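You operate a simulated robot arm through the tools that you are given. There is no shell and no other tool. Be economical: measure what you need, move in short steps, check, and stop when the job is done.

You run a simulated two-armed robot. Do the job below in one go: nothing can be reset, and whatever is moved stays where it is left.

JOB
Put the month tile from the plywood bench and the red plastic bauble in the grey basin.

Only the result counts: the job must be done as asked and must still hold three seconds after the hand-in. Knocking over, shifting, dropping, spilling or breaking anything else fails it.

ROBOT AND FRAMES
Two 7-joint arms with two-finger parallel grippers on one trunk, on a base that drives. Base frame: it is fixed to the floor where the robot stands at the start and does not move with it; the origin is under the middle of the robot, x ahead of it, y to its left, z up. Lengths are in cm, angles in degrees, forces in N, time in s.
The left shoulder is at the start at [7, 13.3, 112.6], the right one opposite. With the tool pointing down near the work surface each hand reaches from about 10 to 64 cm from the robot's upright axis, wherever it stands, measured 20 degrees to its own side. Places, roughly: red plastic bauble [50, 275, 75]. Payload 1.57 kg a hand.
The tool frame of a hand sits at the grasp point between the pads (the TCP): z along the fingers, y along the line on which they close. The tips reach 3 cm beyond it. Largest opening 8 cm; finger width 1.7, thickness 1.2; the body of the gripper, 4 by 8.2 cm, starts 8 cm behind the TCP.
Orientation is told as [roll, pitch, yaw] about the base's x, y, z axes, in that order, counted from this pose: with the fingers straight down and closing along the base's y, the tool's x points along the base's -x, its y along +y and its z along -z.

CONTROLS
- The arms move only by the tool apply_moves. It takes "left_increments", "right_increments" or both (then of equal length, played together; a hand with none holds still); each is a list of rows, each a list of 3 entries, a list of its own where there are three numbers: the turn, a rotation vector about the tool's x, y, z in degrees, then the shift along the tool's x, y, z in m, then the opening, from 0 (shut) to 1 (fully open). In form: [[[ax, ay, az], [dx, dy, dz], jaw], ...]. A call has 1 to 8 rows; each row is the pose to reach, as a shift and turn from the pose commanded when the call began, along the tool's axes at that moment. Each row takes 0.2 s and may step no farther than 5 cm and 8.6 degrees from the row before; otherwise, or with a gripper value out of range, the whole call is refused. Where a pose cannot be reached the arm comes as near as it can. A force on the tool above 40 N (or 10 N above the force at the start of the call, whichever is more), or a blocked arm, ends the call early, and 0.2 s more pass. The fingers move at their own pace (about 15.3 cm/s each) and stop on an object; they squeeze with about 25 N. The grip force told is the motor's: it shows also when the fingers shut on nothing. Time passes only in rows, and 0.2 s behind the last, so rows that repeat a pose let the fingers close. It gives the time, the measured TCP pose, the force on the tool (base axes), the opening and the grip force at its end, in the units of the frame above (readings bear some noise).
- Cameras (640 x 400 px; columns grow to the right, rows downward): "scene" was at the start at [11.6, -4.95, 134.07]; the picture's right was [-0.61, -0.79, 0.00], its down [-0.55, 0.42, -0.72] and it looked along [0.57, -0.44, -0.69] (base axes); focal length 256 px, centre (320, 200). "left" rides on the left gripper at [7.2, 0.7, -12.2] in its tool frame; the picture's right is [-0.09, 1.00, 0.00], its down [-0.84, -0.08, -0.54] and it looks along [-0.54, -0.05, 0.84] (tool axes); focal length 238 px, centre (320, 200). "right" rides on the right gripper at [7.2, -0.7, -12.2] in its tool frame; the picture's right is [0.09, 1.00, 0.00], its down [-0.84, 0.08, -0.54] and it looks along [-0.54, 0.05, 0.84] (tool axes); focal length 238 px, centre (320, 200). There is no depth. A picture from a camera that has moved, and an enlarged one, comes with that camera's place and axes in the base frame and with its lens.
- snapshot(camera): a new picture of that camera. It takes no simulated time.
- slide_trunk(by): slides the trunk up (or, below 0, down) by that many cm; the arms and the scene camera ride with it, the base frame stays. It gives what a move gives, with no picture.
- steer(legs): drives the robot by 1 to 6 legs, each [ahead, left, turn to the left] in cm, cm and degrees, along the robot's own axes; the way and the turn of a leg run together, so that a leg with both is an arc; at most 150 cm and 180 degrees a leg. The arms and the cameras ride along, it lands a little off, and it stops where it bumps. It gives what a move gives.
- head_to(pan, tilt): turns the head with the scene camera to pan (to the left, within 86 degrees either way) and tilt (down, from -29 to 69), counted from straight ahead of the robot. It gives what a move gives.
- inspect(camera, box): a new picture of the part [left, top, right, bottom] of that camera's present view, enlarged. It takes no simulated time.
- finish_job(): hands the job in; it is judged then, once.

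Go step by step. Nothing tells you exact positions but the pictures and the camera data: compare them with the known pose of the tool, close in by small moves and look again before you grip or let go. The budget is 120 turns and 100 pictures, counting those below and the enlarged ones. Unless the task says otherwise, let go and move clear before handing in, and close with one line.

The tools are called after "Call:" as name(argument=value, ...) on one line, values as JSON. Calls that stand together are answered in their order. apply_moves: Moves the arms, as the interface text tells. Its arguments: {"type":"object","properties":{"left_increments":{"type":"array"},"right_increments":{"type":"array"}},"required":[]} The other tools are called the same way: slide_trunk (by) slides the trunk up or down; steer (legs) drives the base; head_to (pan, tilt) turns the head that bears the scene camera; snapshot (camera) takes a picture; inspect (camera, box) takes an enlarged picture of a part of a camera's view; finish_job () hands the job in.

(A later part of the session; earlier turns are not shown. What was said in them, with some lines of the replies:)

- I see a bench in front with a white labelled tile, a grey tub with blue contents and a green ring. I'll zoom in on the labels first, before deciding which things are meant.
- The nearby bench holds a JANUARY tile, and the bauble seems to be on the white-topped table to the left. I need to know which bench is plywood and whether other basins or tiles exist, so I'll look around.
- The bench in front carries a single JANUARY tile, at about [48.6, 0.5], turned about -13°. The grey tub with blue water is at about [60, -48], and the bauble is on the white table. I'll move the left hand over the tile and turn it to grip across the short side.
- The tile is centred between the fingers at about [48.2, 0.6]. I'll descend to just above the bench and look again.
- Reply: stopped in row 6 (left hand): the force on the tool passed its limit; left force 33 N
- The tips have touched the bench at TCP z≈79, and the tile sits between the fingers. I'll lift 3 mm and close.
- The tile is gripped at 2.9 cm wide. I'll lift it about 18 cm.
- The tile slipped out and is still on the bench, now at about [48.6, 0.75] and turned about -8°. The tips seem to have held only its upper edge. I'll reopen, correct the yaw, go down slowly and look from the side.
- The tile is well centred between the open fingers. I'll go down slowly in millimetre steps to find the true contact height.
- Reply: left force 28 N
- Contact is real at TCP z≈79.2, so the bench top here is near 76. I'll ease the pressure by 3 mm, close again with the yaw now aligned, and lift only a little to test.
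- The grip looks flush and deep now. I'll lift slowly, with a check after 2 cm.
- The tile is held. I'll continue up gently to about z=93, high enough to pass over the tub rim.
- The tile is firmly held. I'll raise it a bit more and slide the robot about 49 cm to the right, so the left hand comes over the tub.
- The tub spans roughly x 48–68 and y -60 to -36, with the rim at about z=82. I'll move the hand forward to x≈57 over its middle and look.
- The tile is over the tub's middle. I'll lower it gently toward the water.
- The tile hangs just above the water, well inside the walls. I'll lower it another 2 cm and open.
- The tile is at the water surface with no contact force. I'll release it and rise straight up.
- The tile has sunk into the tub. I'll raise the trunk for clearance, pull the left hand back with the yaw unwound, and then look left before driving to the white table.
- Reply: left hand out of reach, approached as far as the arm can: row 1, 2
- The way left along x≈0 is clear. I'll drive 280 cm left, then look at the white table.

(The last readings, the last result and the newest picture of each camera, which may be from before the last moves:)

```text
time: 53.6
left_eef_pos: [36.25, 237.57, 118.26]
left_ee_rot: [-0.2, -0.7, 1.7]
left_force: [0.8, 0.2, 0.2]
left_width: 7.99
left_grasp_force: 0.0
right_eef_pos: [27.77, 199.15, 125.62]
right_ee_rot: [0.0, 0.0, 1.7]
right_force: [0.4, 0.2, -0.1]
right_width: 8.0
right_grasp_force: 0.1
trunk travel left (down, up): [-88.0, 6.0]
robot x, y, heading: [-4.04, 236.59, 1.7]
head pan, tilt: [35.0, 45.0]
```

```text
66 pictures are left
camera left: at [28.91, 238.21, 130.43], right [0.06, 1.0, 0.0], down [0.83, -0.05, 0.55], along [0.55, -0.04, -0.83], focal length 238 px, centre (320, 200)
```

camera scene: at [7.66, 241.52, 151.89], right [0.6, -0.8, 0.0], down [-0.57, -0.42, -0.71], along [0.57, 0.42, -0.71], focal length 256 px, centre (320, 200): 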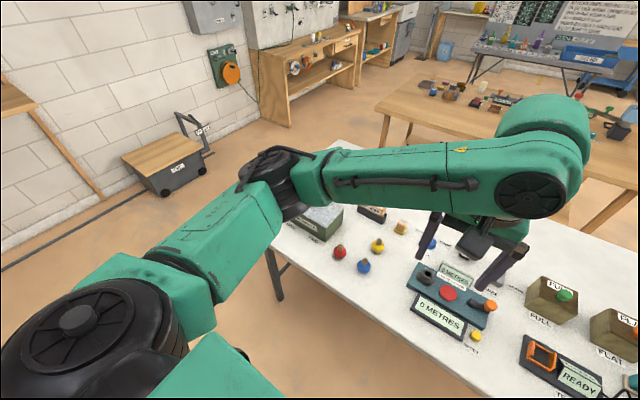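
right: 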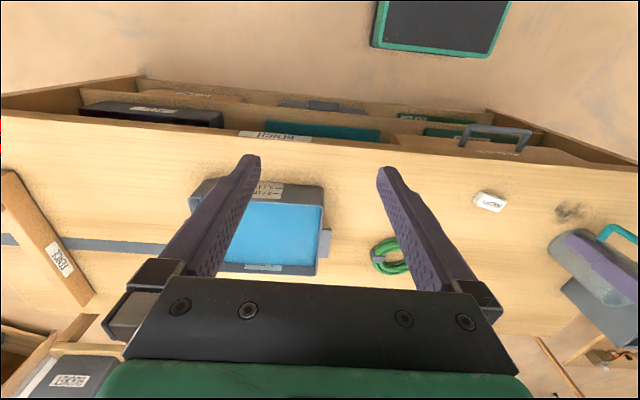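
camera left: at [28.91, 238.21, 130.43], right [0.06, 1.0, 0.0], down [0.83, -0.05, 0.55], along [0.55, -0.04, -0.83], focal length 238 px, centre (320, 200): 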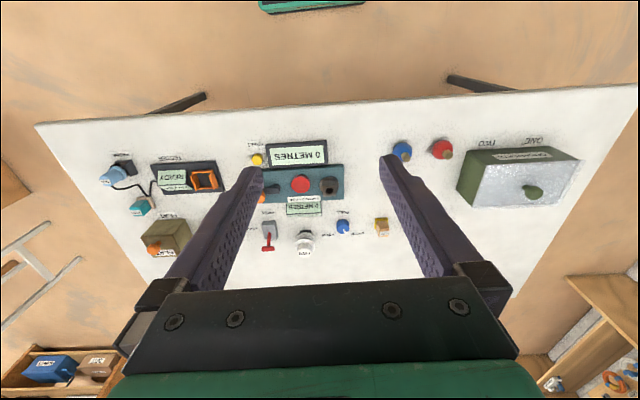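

The red bauble is at about [51, 265.4], with a blue one 10 cm to its right and a green crate close on its left. Gripping along x is safest. I'll drive a little further left and ahead and square up.

Call:
steer(legs=[[3.5, 16, -1.8]])

Call:
head_to(pan=10, tilt=55)

Call:
snapshot(camera="scene")

Call:
inspect(camera="left", box=[240, 90, 480, 240])

```text
time: 55.1
left_eef_pos: [39.53, 252.13, 118.23]
left_ee_rot: [0.0, -0.7, -0.2]
left_force: [0.6, -1.2, -0.1]
left_width: 8.01
left_grasp_force: 0.1
right_eef_pos: [29.79, 213.89, 125.54]
right_ee_rot: [0.3, 0.1, -0.2]
right_force: [0.2, -0.2, 0.1]
right_width: 8.0
right_grasp_force: 0.1
trunk travel left (down, up): [-88.0, 6.0]
robot x, y, heading: [-0.66, 252.39, -0.2]
head pan, tilt: [35.0, 45.0]
```

```text
time: 56.0
left_eef_pos: [39.67, 252.48, 118.2]
left_ee_rot: [-0.2, -0.6, -0.3]
left_force: [-0.1, 0.2, -0.8]
left_width: 8.0
left_grasp_force: 0.0
right_eef_pos: [29.79, 214.29, 125.67]
right_ee_rot: [0.0, 0.0, -0.4]
right_force: [-0.4, 0.6, -0.2]
right_width: 7.95
right_grasp_force: 0.0
trunk travel left (down, up): [-88.0, 6.0]
robot x, y, heading: [-0.69, 252.42, -0.4]
head pan, tilt: [10.0, 55.0]
```

```text
65 pictures are left
camera scene: at [11.59, 253.9, 150.54], right [0.17, -0.99, 0.0], down [-0.81, -0.14, -0.57], along [0.57, 0.1, -0.82], focal length 256 px, centre (320, 200)
```

scene: 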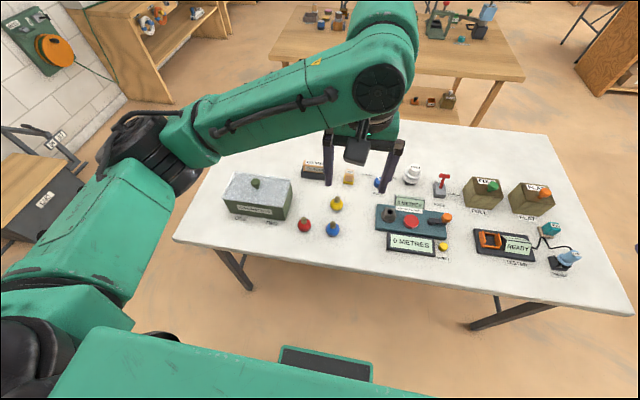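

```text
2.67 times, centred on (360, 165) of left
camera zoom: at [32.28, 253.26, 130.43], right [0.1, 1.0, 0.0], down [0.83, -0.08, 0.55], along [0.55, -0.06, -0.83], focal length 636 px, centre (213, 293)
```

zoom: 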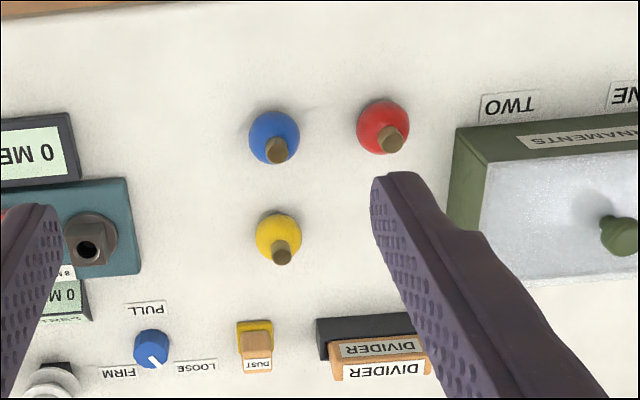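

The red bauble, about 4.5 cm across, is at roughly [52.1, 266.1]. I'll bring the left hand over it, turned 90°, and lower the trunk a little for reach.

Call:
apply_moves(left_increments=[[[0, 0, -8.4], [-0.016, 0.017, 0.0], 1], [[0, 0, -16.8], [-0.031, 0.034, 0.0], 1], [[0, 0, -25.2], [-0.047, 0.052, 0.0], 1], [[0, 0, -33.6], [-0.062, 0.069, 0.0], 1], [[0, 0, -42], [-0.078, 0.086, 0.0], 1], [[0, 0, -50.4], [-0.094, 0.104, 0.0], 1], [[0, 0, -58.8], [-0.11, 0.121, 0.0], 1], [[0, 0, -67.2], [-0.125, 0.138, 0.0], 1]])

Call:
apply_moves(left_increments=[[[0, 0, -8.4], [0, 0, 0.02], 1], [[0, 0, -16.8], [0, 0, 0.04], 1], [[0, 0, -22.8], [0, 0, 0.06], 1], [[0, 0, -22.8], [0, 0, 0.08], 1]])

Call:
slide_trunk(by=-8)

Call:
snapshot(camera="left")

Call:
snapshot(camera="scene")

```text
time: 57.8
left_eef_pos: [52.16, 266.36, 118.41]
left_ee_rot: [-0.7, 0.0, 67.2]
left_force: [0.7, 1.6, 0.2]
left_width: 7.98
left_grasp_force: 0.1
right_eef_pos: [29.82, 214.22, 125.48]
right_ee_rot: [0.0, -0.1, -0.3]
right_force: [-0.2, -0.2, -0.4]
right_width: 8.02
right_grasp_force: 0.0
trunk travel left (down, up): [-88.0, 6.0]
robot x, y, heading: [-0.66, 252.75, -0.5]
head pan, tilt: [10.0, 55.0]
```

```text
time: 58.8
left_eef_pos: [52.3, 266.09, 110.21]
left_ee_rot: [-0.7, 0.2, 89.9]
left_force: [-0.1, 0.0, 0.7]
left_width: 8.0
left_grasp_force: 0.1
right_eef_pos: [29.92, 214.22, 125.47]
right_ee_rot: [0.0, 0.0, -0.3]
right_force: [-0.2, 0.4, 0.0]
right_width: 8.01
right_grasp_force: 0.1
trunk travel left (down, up): [-88.0, 6.0]
robot x, y, heading: [-0.66, 252.55, -0.3]
head pan, tilt: [10.0, 55.0]
```

```text
time: 59.9
left_eef_pos: [52.19, 266.14, 102.19]
left_ee_rot: [-0.8, 0.2, 89.8]
left_force: [-0.2, 0.5, 0.4]
left_width: 8.01
left_grasp_force: 0.1
right_eef_pos: [29.85, 214.27, 117.69]
right_ee_rot: [0.0, 0.0, -0.3]
right_force: [0.3, 0.6, 0.2]
right_width: 7.97
right_grasp_force: 0.0
trunk travel left (down, up): [-80.0, 14.0]
robot x, y, heading: [-0.92, 252.44, -0.4]
head pan, tilt: [10.0, 55.0]
```

```text
63 pictures are left
camera left: at [51.41, 259.01, 114.59], right [-1.0, 0.1, -0.01], down [0.07, 0.84, 0.54], along [0.06, 0.54, -0.84], focal length 238 px, centre (320, 200)
```

left: 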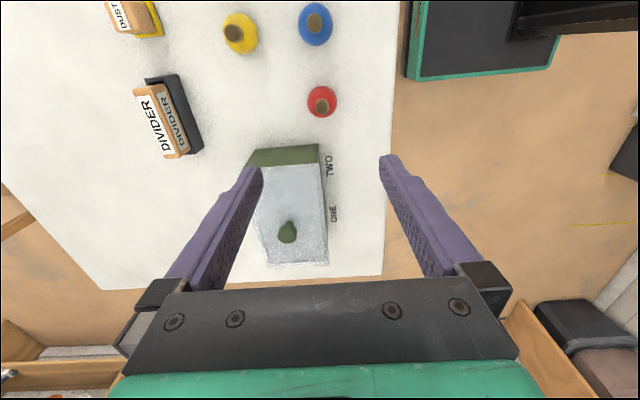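

```text
62 pictures are left
camera scene: at [11.56, 253.79, 142.54], right [0.17, -0.99, 0.0], down [-0.81, -0.14, -0.57], along [0.57, 0.1, -0.82], focal length 256 px, centre (320, 200)
```

scene: 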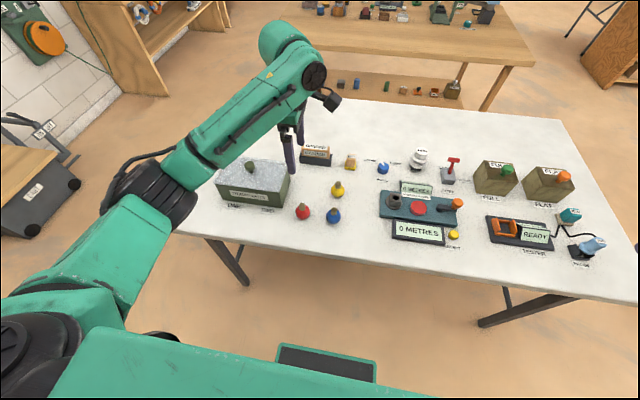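

The bauble lies right under the hand, and the crate starts at y≈273.7 with its top near 82.5. I'll descend to z≈89 and check finger and forearm clearance.

Call:
apply_moves(left_increments=[[[0, 0, 0], [0, 0, 0.03], 1], [[0, 0, 0], [0, 0, 0.06], 1], [[0, 0, 0], [0, 0, 0.09], 1], [[0, 0, 0], [0, 0, 0.12], 1], [[0, 0, 0], [0, 0, 0.13], 1]])

Call:
snapshot(camera="left")

Call:
snapshot(camera="scene")

```text
time: 61.1
left_eef_pos: [52.39, 266.09, 89.37]
left_ee_rot: [-0.7, 0.1, 89.8]
left_force: [0.1, -0.2, 1.0]
left_width: 8.01
left_grasp_force: 0.0
right_eef_pos: [29.79, 214.18, 117.51]
right_ee_rot: [0.0, 0.1, -0.3]
right_force: [-0.9, 0.6, 0.3]
right_width: 7.98
right_grasp_force: 0.1
trunk travel left (down, up): [-80.0, 14.0]
robot x, y, heading: [-0.7, 252.33, -0.4]
head pan, tilt: [10.0, 55.0]
```

```text
61 pictures are left
camera left: at [51.57, 258.98, 101.68], right [-1.0, 0.1, -0.01], down [0.07, 0.84, 0.54], along [0.06, 0.54, -0.84], focal length 238 px, centre (320, 200)
```

left: 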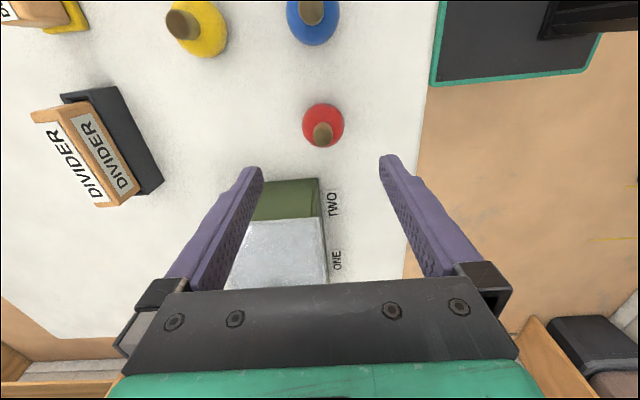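

```text
60 pictures are left
camera scene: at [11.57, 253.78, 142.54], right [0.17, -0.99, 0.0], down [-0.81, -0.14, -0.57], along [0.57, 0.1, -0.82], focal length 256 px, centre (320, 200)
```

scene: 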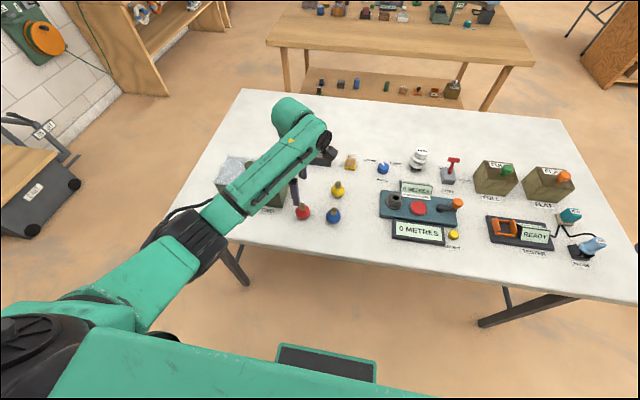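

Fingers straddle the bauble and the forearm passes well above the crate. I'll descend to near the table with care.

Call:
apply_moves(left_increments=[[[0, 0, 0], [0.002, 0, 0.02], 1], [[0, 0, 0], [0.002, 0, 0.04], 1], [[0, 0, 0], [0.002, 0, 0.06], 1], [[0, 0, 0], [0.002, 0, 0.08], 1], [[0, 0, 0], [0.002, 0, 0.09], 1], [[0, 0, 0], [0.002, 0, 0.095], 1]])

Call:
snapshot(camera="left")

Call:
snapshot(camera="scene")

```text
time: 62.5
left_eef_pos: [52.56, 265.62, 79.82]
left_ee_rot: [-0.7, 0.2, 89.7]
left_force: [0.2, -0.4, 0.3]
left_width: 7.99
left_grasp_force: 0.0
right_eef_pos: [29.67, 214.21, 117.52]
right_ee_rot: [0.0, 0.0, -0.4]
right_force: [0.4, -0.2, -0.1]
right_width: 8.02
right_grasp_force: 0.1
trunk travel left (down, up): [-80.0, 14.0]
robot x, y, heading: [-0.81, 252.53, -0.5]
head pan, tilt: [10.0, 55.0]
```

```text
59 pictures are left
camera left: at [51.72, 258.68, 92.05], right [-1.0, 0.1, -0.01], down [0.07, 0.84, 0.54], along [0.06, 0.54, -0.84], focal length 238 px, centre (320, 200)
```

left: 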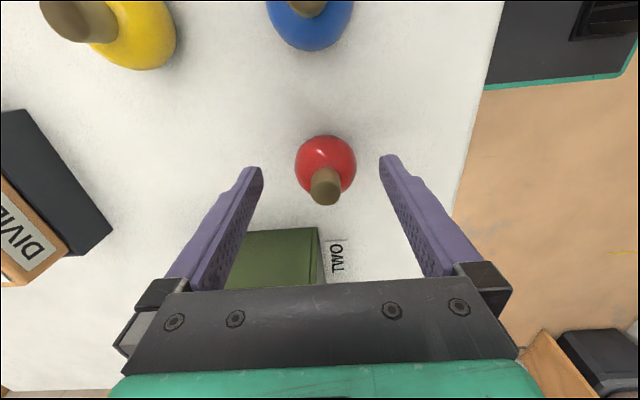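

```text
58 pictures are left
camera scene: at [11.56, 253.78, 142.54], right [0.17, -0.99, 0.0], down [-0.81, -0.14, -0.57], along [0.57, 0.1, -0.82], focal length 256 px, centre (320, 200)
```

scene: 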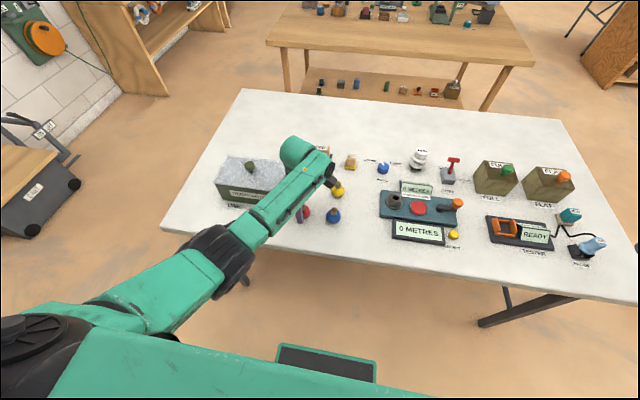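

The bauble is centred between the fingers. I'll go down another 12 mm slowly, checking force.

Call:
apply_moves(left_increments=[[[0, 0, 0], [0, 0.001, 0.004], 1], [[0, 0, 0], [0, 0.002, 0.008], 1], [[0, 0, 0], [0, 0.002, 0.012], 1]])

Call:
snapshot(camera="left")

```text
time: 63.3
left_eef_pos: [52.3, 265.77, 78.58]
left_ee_rot: [-0.6, 0.1, 89.7]
left_force: [-0.4, -0.3, -0.3]
left_width: 7.97
left_grasp_force: 0.1
right_eef_pos: [29.77, 214.08, 117.5]
right_ee_rot: [0.0, 0.0, -0.3]
right_force: [-0.2, 0.5, -0.4]
right_width: 7.98
right_grasp_force: 0.2
trunk travel left (down, up): [-80.0, 14.0]
robot x, y, heading: [-1.06, 252.35, -0.2]
head pan, tilt: [10.0, 55.0]
```

```text
57 pictures are left
camera left: at [51.47, 258.63, 90.82], right [-1.0, 0.1, -0.01], down [0.07, 0.84, 0.54], along [0.06, 0.54, -0.84], focal length 238 px, centre (320, 200)
```

left: 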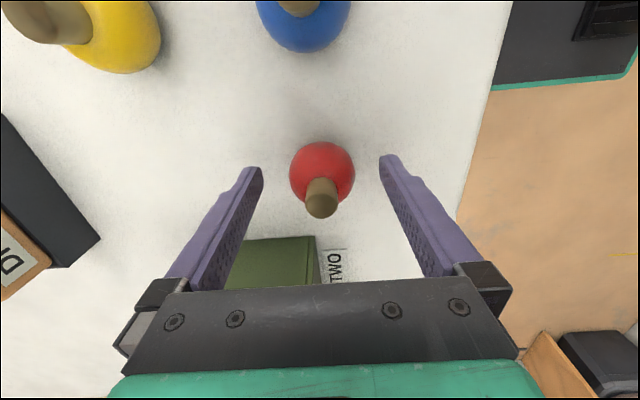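

No contact yet. I'll go 6 mm lower, then close.

Call:
apply_moves(left_increments=[[[0, 0, 0], [0, 0, 0.003], 1], [[0, 0, 0], [0, 0, 0.006], 1], [[0, 0, 0], [0, 0, 0.006], 1]])

Call:
apply_moves(left_increments=[[[0, 0, 0], [0, 0, 0], 0.6], [[0, 0, 0], [0, 0, 0], 0.3], [[0, 0, 0], [0, 0, 0], 0], [[0, 0, 0], [0, 0, 0], 0]])

Call:
snapshot(camera="left")

```text
time: 64.1
left_eef_pos: [52.31, 265.72, 77.99]
left_ee_rot: [-0.8, 0.1, 89.8]
left_force: [-0.3, 0.1, -0.8]
left_width: 8.01
left_grasp_force: 0.1
right_eef_pos: [29.91, 214.31, 117.54]
right_ee_rot: [0.0, 0.0, -0.3]
right_force: [-0.3, -0.3, 0.3]
right_width: 8.01
right_grasp_force: 0.1
trunk travel left (down, up): [-80.0, 14.0]
robot x, y, heading: [-0.41, 252.49, -0.5]
head pan, tilt: [10.0, 55.0]
```

```text
time: 65.1
left_eef_pos: [52.19, 265.79, 77.87]
left_ee_rot: [-0.6, 0.1, 89.8]
left_force: [-1.1, 0.6, -0.5]
left_width: 4.07
left_grasp_force: 24.7
right_eef_pos: [29.85, 214.21, 117.58]
right_ee_rot: [0.0, 0.0, -0.3]
right_force: [0.3, -0.2, 1.1]
right_width: 8.0
right_grasp_force: 0.1
trunk travel left (down, up): [-80.0, 14.0]
robot x, y, heading: [-0.46, 252.63, -0.5]
head pan, tilt: [10.0, 55.0]
```

```text
56 pictures are left
camera left: at [51.48, 258.69, 90.25], right [-1.0, 0.1, -0.01], down [0.07, 0.84, 0.54], along [0.06, 0.54, -0.84], focal length 238 px, centre (320, 200)
```

left: 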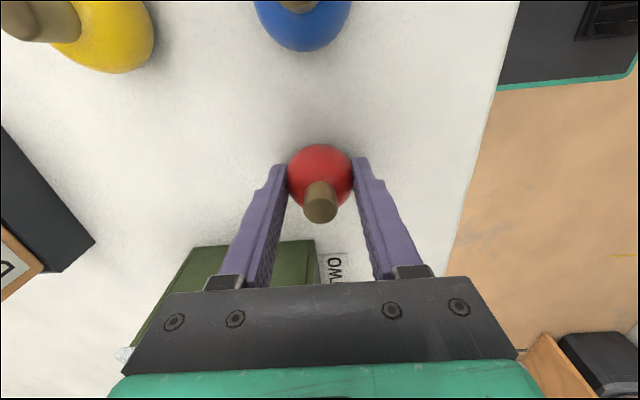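

The bauble is gripped at 4.1 cm and centred. I'll lift it gently.

Call:
apply_moves(left_increments=[[[0, 0, 0], [0, 0, -0.002], 0], [[0, 0, 0], [0, 0, -0.005], 0], [[0, 0, 0], [0, 0, -0.01], 0], [[0, 0, 0], [0, 0, -0.017], 0], [[0, 0, 0], [0, 0, -0.027], 0], [[0, 0, 0], [0, 0, -0.04], 0], [[0, 0, 0], [0, 0, -0.055], 0], [[0, 0, 0], [0, 0, -0.065], 0]])

Call:
snapshot(camera="left")

```text
time: 66.9
left_eef_pos: [52.4, 265.88, 84.51]
left_ee_rot: [-0.6, 0.2, 89.8]
left_force: [0.1, -0.6, 0.0]
left_width: 4.12
left_grasp_force: 25.0
right_eef_pos: [29.75, 214.21, 117.45]
right_ee_rot: [0.0, 0.1, -0.3]
right_force: [0.3, -0.3, 0.7]
right_width: 8.01
right_grasp_force: 0.0
trunk travel left (down, up): [-80.0, 14.0]
robot x, y, heading: [-0.81, 252.81, -0.0]
head pan, tilt: [10.0, 55.0]
```

```text
55 pictures are left
camera left: at [51.5, 258.77, 96.73], right [-1.0, 0.1, -0.01], down [0.07, 0.84, 0.54], along [0.06, 0.54, -0.84], focal length 238 px, centre (320, 200)
```

left: 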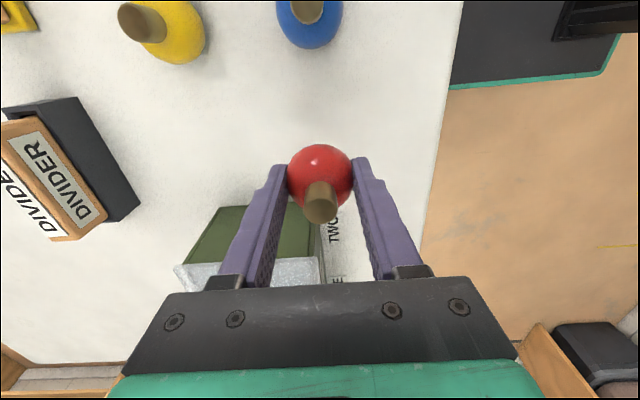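

It holds. I'll raise the arm and the trunk for travel.

Call:
apply_moves(left_increments=[[[0, 0, 0], [0, 0, -0.008], 0], [[0, 0, 0], [0, 0, -0.025], 0], [[0, 0, 0], [0, 0, -0.045], 0], [[0, 0, 0], [0, 0, -0.07], 0], [[0, 0, 0], [0, 0, -0.095], 0], [[0, 0, 0], [0, 0, -0.12], 0], [[0, 0, 0], [0, 0, -0.145], 0], [[0, 0, 0], [0, 0, -0.16], 0]])

Call:
slide_trunk(by=8)

Call:
head_to(pan=-60, tilt=25)

Call:
snapshot(camera="scene")

Call:
snapshot(camera="left")

```text
time: 68.7
left_eef_pos: [53.54, 266.56, 99.66]
left_ee_rot: [-0.6, -0.2, 90.1]
left_force: [0.3, 0.1, -0.2]
left_width: 4.11
left_grasp_force: 24.5
left hand out of reach, approached as far as the arm can: row 7, 8
right_eef_pos: [29.86, 214.11, 117.49]
right_ee_rot: [0.0, 0.0, -0.3]
right_force: [-0.1, -0.3, -0.8]
right_width: 7.99
right_grasp_force: 0.0
trunk travel left (down, up): [-80.0, 14.0]
robot x, y, heading: [-0.53, 252.36, -0.4]
head pan, tilt: [10.0, 55.0]
```

```text
time: 69.9
left_eef_pos: [53.59, 266.49, 107.6]
left_ee_rot: [-0.7, 0.0, 90.1]
left_force: [-0.1, 0.2, -0.5]
left_width: 4.08
left_grasp_force: 25.2
right_eef_pos: [29.85, 214.13, 125.61]
right_ee_rot: [0.0, -0.1, -0.3]
right_force: [0.5, 0.3, -0.6]
right_width: 8.0
right_grasp_force: 0.1
trunk travel left (down, up): [-88.0, 6.0]
robot x, y, heading: [-0.56, 252.52, -0.1]
head pan, tilt: [10.0, 55.0]
```

```text
time: 71.3
left_eef_pos: [53.5, 266.39, 107.54]
left_ee_rot: [-0.6, -0.2, 90.1]
left_force: [0.1, 0.2, -0.1]
left_width: 4.09
left_grasp_force: 24.7
right_eef_pos: [29.85, 214.22, 125.54]
right_ee_rot: [0.1, 0.0, -0.4]
right_force: [0.2, 0.2, -0.5]
right_width: 8.02
right_grasp_force: 0.1
trunk travel left (down, up): [-88.0, 6.0]
robot x, y, heading: [-0.41, 252.38, -0.3]
head pan, tilt: [-60.0, 25.0]
```

```text
54 pictures are left
camera scene: at [9.04, 244.57, 154.94], right [-0.87, -0.5, 0.0], down [-0.21, 0.37, -0.91], along [0.45, -0.79, -0.42], focal length 256 px, centre (320, 200)
```

scene: 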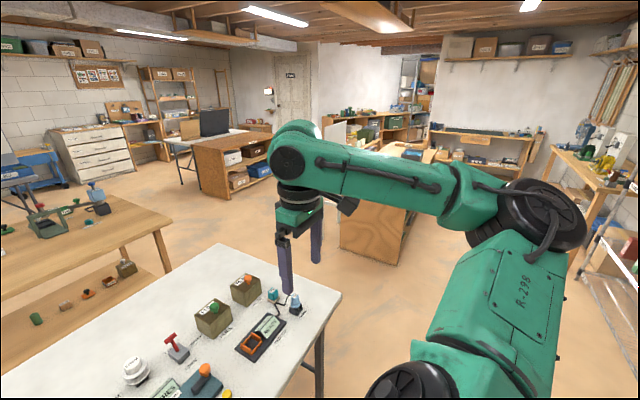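

```text
53 pictures are left
camera left: at [52.73, 259.31, 119.87], right [-1.0, 0.09, -0.01], down [0.07, 0.84, 0.54], along [0.06, 0.54, -0.84], focal length 238 px, centre (320, 200)
```

left: 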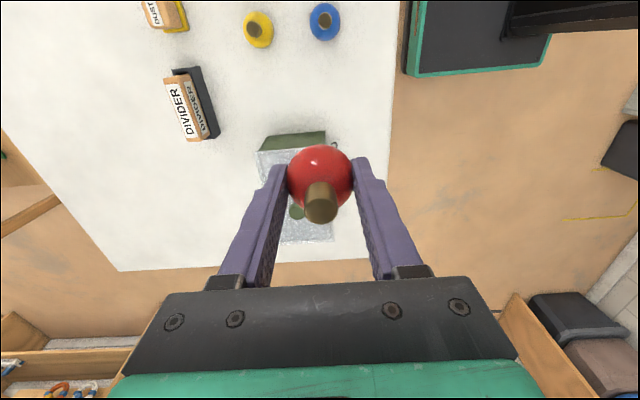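

The bauble is secure and the way back is clear. I'll drive 300 cm right, then check.

Call:
steer(legs=[[0, -150, 0], [0, -150, 0]])

Call:
head_to(pan=0, tilt=50)

Call:
snapshot(camera="scene")

Call:
snapshot(camera="left")

```text
time: 85.7
left_eef_pos: [58.16, -28.98, 107.68]
left_ee_rot: [-0.7, -0.1, 92.5]
left_force: [0.3, -0.5, 0.1]
left_width: 4.1
left_grasp_force: 24.7
right_eef_pos: [36.54, -81.99, 125.57]
right_ee_rot: [0.1, 0.0, 2.1]
right_force: [0.3, -0.5, -0.6]
right_width: 7.99
right_grasp_force: 0.0
trunk travel left (down, up): [-88.0, 6.0]
robot x, y, heading: [4.63, -45.34, 2.2]
head pan, tilt: [-60.0, 25.0]
```

```text
time: 87.0
left_eef_pos: [58.18, -28.94, 107.66]
left_ee_rot: [-0.8, -0.1, 92.6]
left_force: [0.5, -0.3, -0.8]
left_width: 4.11
left_grasp_force: 25.2
right_eef_pos: [36.71, -82.2, 125.51]
right_ee_rot: [0.1, 0.0, 2.2]
right_force: [0.2, -0.6, 0.0]
right_width: 7.99
right_grasp_force: 0.1
trunk travel left (down, up): [-88.0, 6.0]
robot x, y, heading: [4.78, -45.35, 2.3]
head pan, tilt: [0.0, 50.0]
```

```text
52 pictures are left
camera scene: at [17.45, -44.69, 151.2], right [0.04, -1.0, 0.0], down [-0.77, -0.03, -0.64], along [0.64, 0.02, -0.77], focal length 256 px, centre (320, 200)
```

scene: 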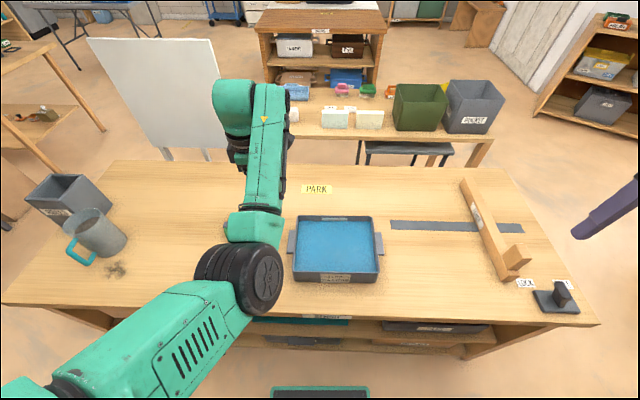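

```text
51 pictures are left
camera left: at [57.71, -36.13, 119.9], right [-1.0, 0.05, -0.01], down [0.03, 0.84, 0.55], along [0.04, 0.54, -0.84], focal length 238 px, centre (320, 200)
```

left: 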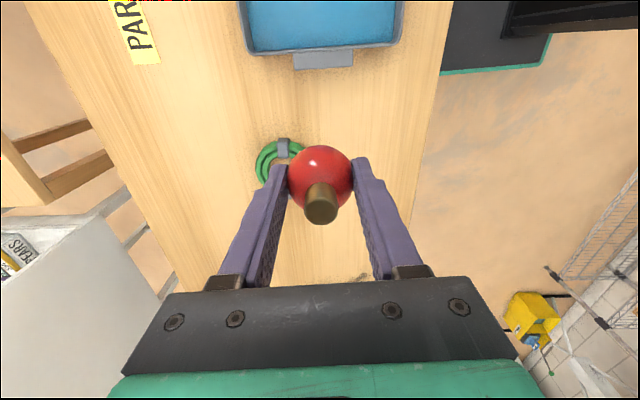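

I'm 19 cm short of the tub, which is still centred at about [59, -48.5]. I'll make a short correction drive.

Call:
steer(legs=[[-1.5, -17.2, -2.3]])

Call:
snapshot(camera="scene")

Call:
snapshot(camera="left")

```text
time: 88.4
left_eef_pos: [57.49, -48.14, 107.62]
left_ee_rot: [-0.7, 0.1, 90.1]
left_force: [-0.8, -0.1, -0.3]
left_width: 4.11
left_grasp_force: 24.5
right_eef_pos: [34.01, -100.4, 125.69]
right_ee_rot: [-0.2, 0.0, -0.2]
right_force: [-0.2, 1.1, 0.7]
right_width: 8.01
right_grasp_force: 0.1
trunk travel left (down, up): [-88.0, 6.0]
robot x, y, heading: [3.26, -62.34, -0.2]
head pan, tilt: [0.0, 50.0]
```

```text
50 pictures are left
camera scene: at [16.28, -62.1, 151.19], right [0.0, -1.0, 0.0], down [-0.77, 0.0, -0.64], along [0.64, 0.0, -0.77], focal length 256 px, centre (320, 200)
```

scene: 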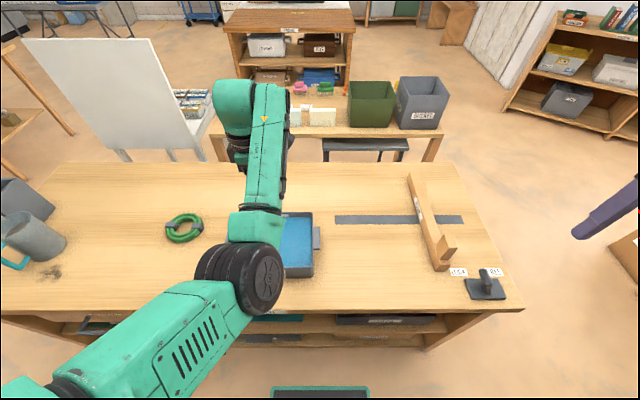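

```text
49 pictures are left
camera left: at [56.84, -55.24, 119.84], right [-1.0, 0.09, -0.01], down [0.07, 0.84, 0.54], along [0.06, 0.54, -0.84], focal length 238 px, centre (320, 200)
```

left: 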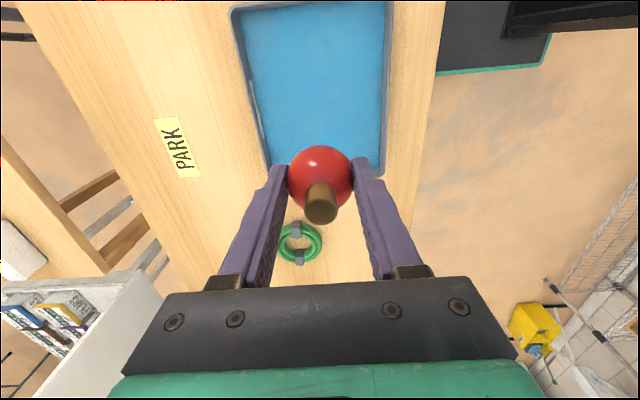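

The hand is centred over the tub. I'll lower the trunk 10 cm, then the arm.

Call:
slide_trunk(by=-10)

Call:
apply_moves(left_increments=[[[0, 0, 0], [0, 0, 0.01], 0], [[0, 0, 0], [0, 0, 0.025], 0], [[0, 0, 0], [0, 0, 0.045], 0], [[0, 0, 0], [0, 0, 0.065], 0], [[0, 0, 0], [0, 0, 0.08], 0], [[0, 0, 0], [0, 0, 0.09], 0]])

Call:
snapshot(camera="left")

Call:
snapshot(camera="scene")

```text
time: 89.8
left_eef_pos: [57.63, -48.39, 97.76]
left_ee_rot: [-0.7, -0.2, 90.4]
left_force: [-0.2, 0.3, -0.8]
left_width: 4.09
left_grasp_force: 25.0
right_eef_pos: [33.96, -100.76, 115.49]
right_ee_rot: [0.0, 0.0, -0.1]
right_force: [0.0, 0.1, 0.8]
right_width: 7.99
right_grasp_force: 0.1
trunk travel left (down, up): [-78.0, 16.0]
robot x, y, heading: [3.32, -62.91, -0.1]
head pan, tilt: [0.0, 50.0]
```

```text
time: 91.2
left_eef_pos: [58.13, -47.63, 89.22]
left_ee_rot: [-1.3, -0.7, 91.1]
left_force: [-0.1, 0.6, -0.1]
left_width: 4.12
left_grasp_force: 25.0
right_eef_pos: [33.88, -100.8, 115.66]
right_ee_rot: [0.0, 0.0, -0.2]
right_force: [-0.7, -0.1, 0.0]
right_width: 8.0
right_grasp_force: 0.0
trunk travel left (down, up): [-78.0, 16.0]
robot x, y, heading: [3.41, -62.82, -0.1]
head pan, tilt: [0.0, 50.0]
```

```text
48 pictures are left
camera left: at [57.37, -54.89, 101.3], right [-1.0, 0.07, -0.02], down [0.05, 0.83, 0.55], along [0.06, 0.55, -0.83], focal length 238 px, centre (320, 200)
```

left: 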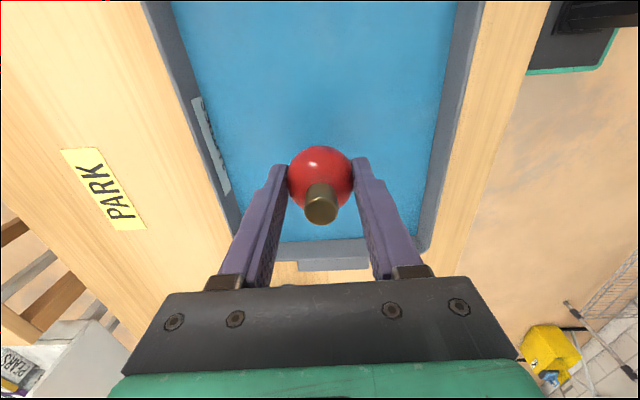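

```text
47 pictures are left
camera scene: at [16.24, -62.55, 141.19], right [0.0, -1.0, 0.0], down [-0.77, 0.0, -0.64], along [0.64, 0.0, -0.77], focal length 256 px, centre (320, 200)
```

scene: 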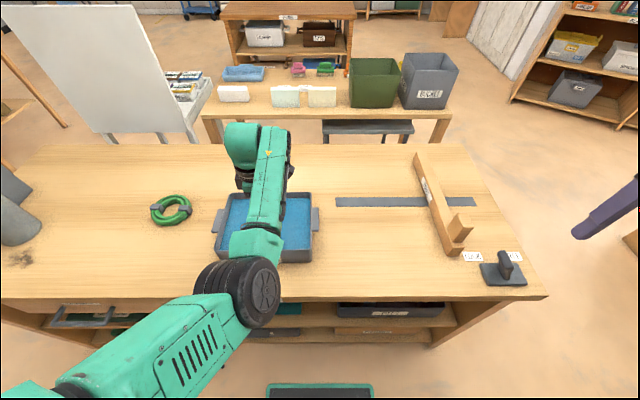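

Everything is clear. I'll lower another 5.5 cm slowly so the bauble touches the water.

Call:
apply_moves(left_increments=[[[0, 0, 0], [0, 0, 0.01], 0], [[0, 0, 0], [0, 0, 0.02], 0], [[0, 0, 0], [0, 0, 0.03], 0], [[0, 0, 0], [0, 0, 0.04], 0], [[0, 0, 0], [0, 0, 0.05], 0], [[0, 0, 0], [0, 0, 0.055], 0]])

Call:
snapshot(camera="left")

Call:
snapshot(camera="scene")

```text
time: 92.6
left_eef_pos: [57.77, -48.43, 82.99]
left_ee_rot: [-0.6, -0.2, 90.2]
left_force: [-0.4, 0.1, -0.5]
left_width: 4.1
left_grasp_force: 24.7
right_eef_pos: [34.02, -100.98, 115.57]
right_ee_rot: [0.0, 0.0, -0.1]
right_force: [0.1, -0.9, 0.2]
right_width: 7.98
right_grasp_force: 0.0
trunk travel left (down, up): [-78.0, 16.0]
robot x, y, heading: [3.28, -62.16, -0.3]
head pan, tilt: [0.0, 50.0]
```

```text
46 pictures are left
camera left: at [56.95, -55.66, 95.29], right [-1.0, 0.09, -0.01], down [0.07, 0.84, 0.54], along [0.06, 0.54, -0.84], focal length 238 px, centre (320, 200)
```

left: 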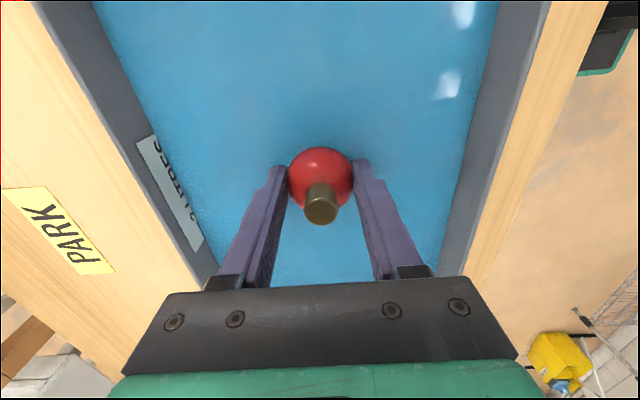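

```text
45 pictures are left
camera scene: at [16.23, -62.55, 141.19], right [0.0, -1.0, 0.0], down [-0.77, 0.0, -0.64], along [0.64, 0.0, -0.77], focal length 256 px, centre (320, 200)
```

scene: 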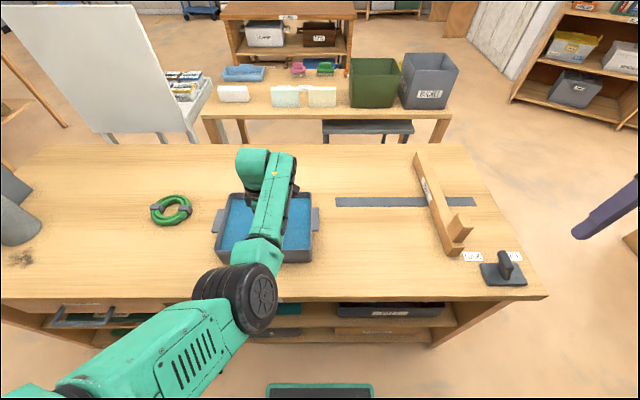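

The bauble is at the water surface, well inside the walls. I'll release it and rise.

Call:
apply_moves(left_increments=[[[0, 0, 0], [0, 0, 0.005], 0], [[0, 0, 0], [0, 0, 0.005], 0.75], [[0, 0, 0], [0, 0, 0.005], 0.85], [[0, 0, 0], [0, 0, 0.005], 0.85], [[0, 0, 0], [0, 0, -0.01], 0.85], [[0, 0, 0], [0, 0, -0.04], 0.85], [[0, 0, 0], [0, 0, -0.08], 0.85], [[0, 0, 0], [0, 0, -0.12], 0.85]])

Call:
slide_trunk(by=8)

Call:
snapshot(camera="left")

Call:
snapshot(camera="scene")

```text
time: 94.4
left_eef_pos: [57.61, -47.81, 95.1]
left_ee_rot: [-0.7, -0.8, 91.1]
left_force: [-0.1, 0.2, 0.9]
left_width: 6.81
left_grasp_force: 0.1
right_eef_pos: [33.96, -100.89, 115.54]
right_ee_rot: [0.0, 0.0, -0.2]
right_force: [0.1, -0.4, 0.2]
right_width: 8.01
right_grasp_force: 0.1
trunk travel left (down, up): [-78.0, 16.0]
robot x, y, heading: [3.32, -62.66, -0.4]
head pan, tilt: [0.0, 50.0]
```

```text
time: 95.5
left_eef_pos: [57.59, -47.92, 103.07]
left_ee_rot: [-0.8, -0.6, 90.8]
left_force: [1.1, -0.5, 0.6]
left_width: 6.81
left_grasp_force: 0.0
right_eef_pos: [33.89, -100.88, 123.69]
right_ee_rot: [0.0, -0.1, -0.1]
right_force: [-0.2, -0.6, -0.2]
right_width: 8.02
right_grasp_force: 0.1
trunk travel left (down, up): [-86.0, 8.0]
robot x, y, heading: [3.44, -62.54, -0.1]
head pan, tilt: [0.0, 50.0]
```

```text
44 pictures are left
camera left: at [56.97, -55.08, 115.27], right [-1.0, 0.08, -0.01], down [0.06, 0.83, 0.55], along [0.05, 0.55, -0.83], focal length 238 px, centre (320, 200)
```

left: 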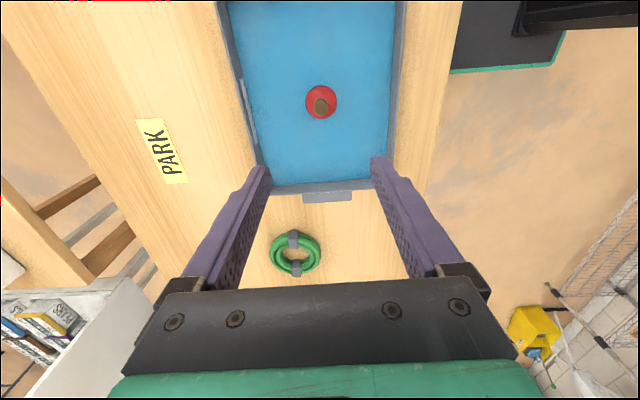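

```text
43 pictures are left
camera scene: at [16.23, -62.56, 149.19], right [0.0, -1.0, 0.0], down [-0.77, 0.0, -0.64], along [0.64, 0.0, -0.77], focal length 256 px, centre (320, 200)
```

scene: 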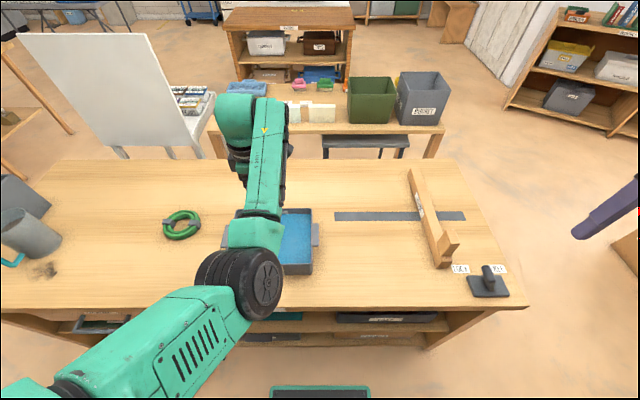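

The red bauble floats in the grey basin, the tile has sunk in it, and the hand is clear with everything else still in place. I'll hand in.

Call:
finish_job()

```text
The job is handed in.
```

The JANUARY tile and the red bauble are both in the grey basin of water on the bench, and nothing else was knocked or moved. The tile slipped from the grip once, landing back on the bench before I re-gripped it. It then sank out of sight in the water. I took the front bench to be the plywood one, since JANUARY was the only month tile I saw.
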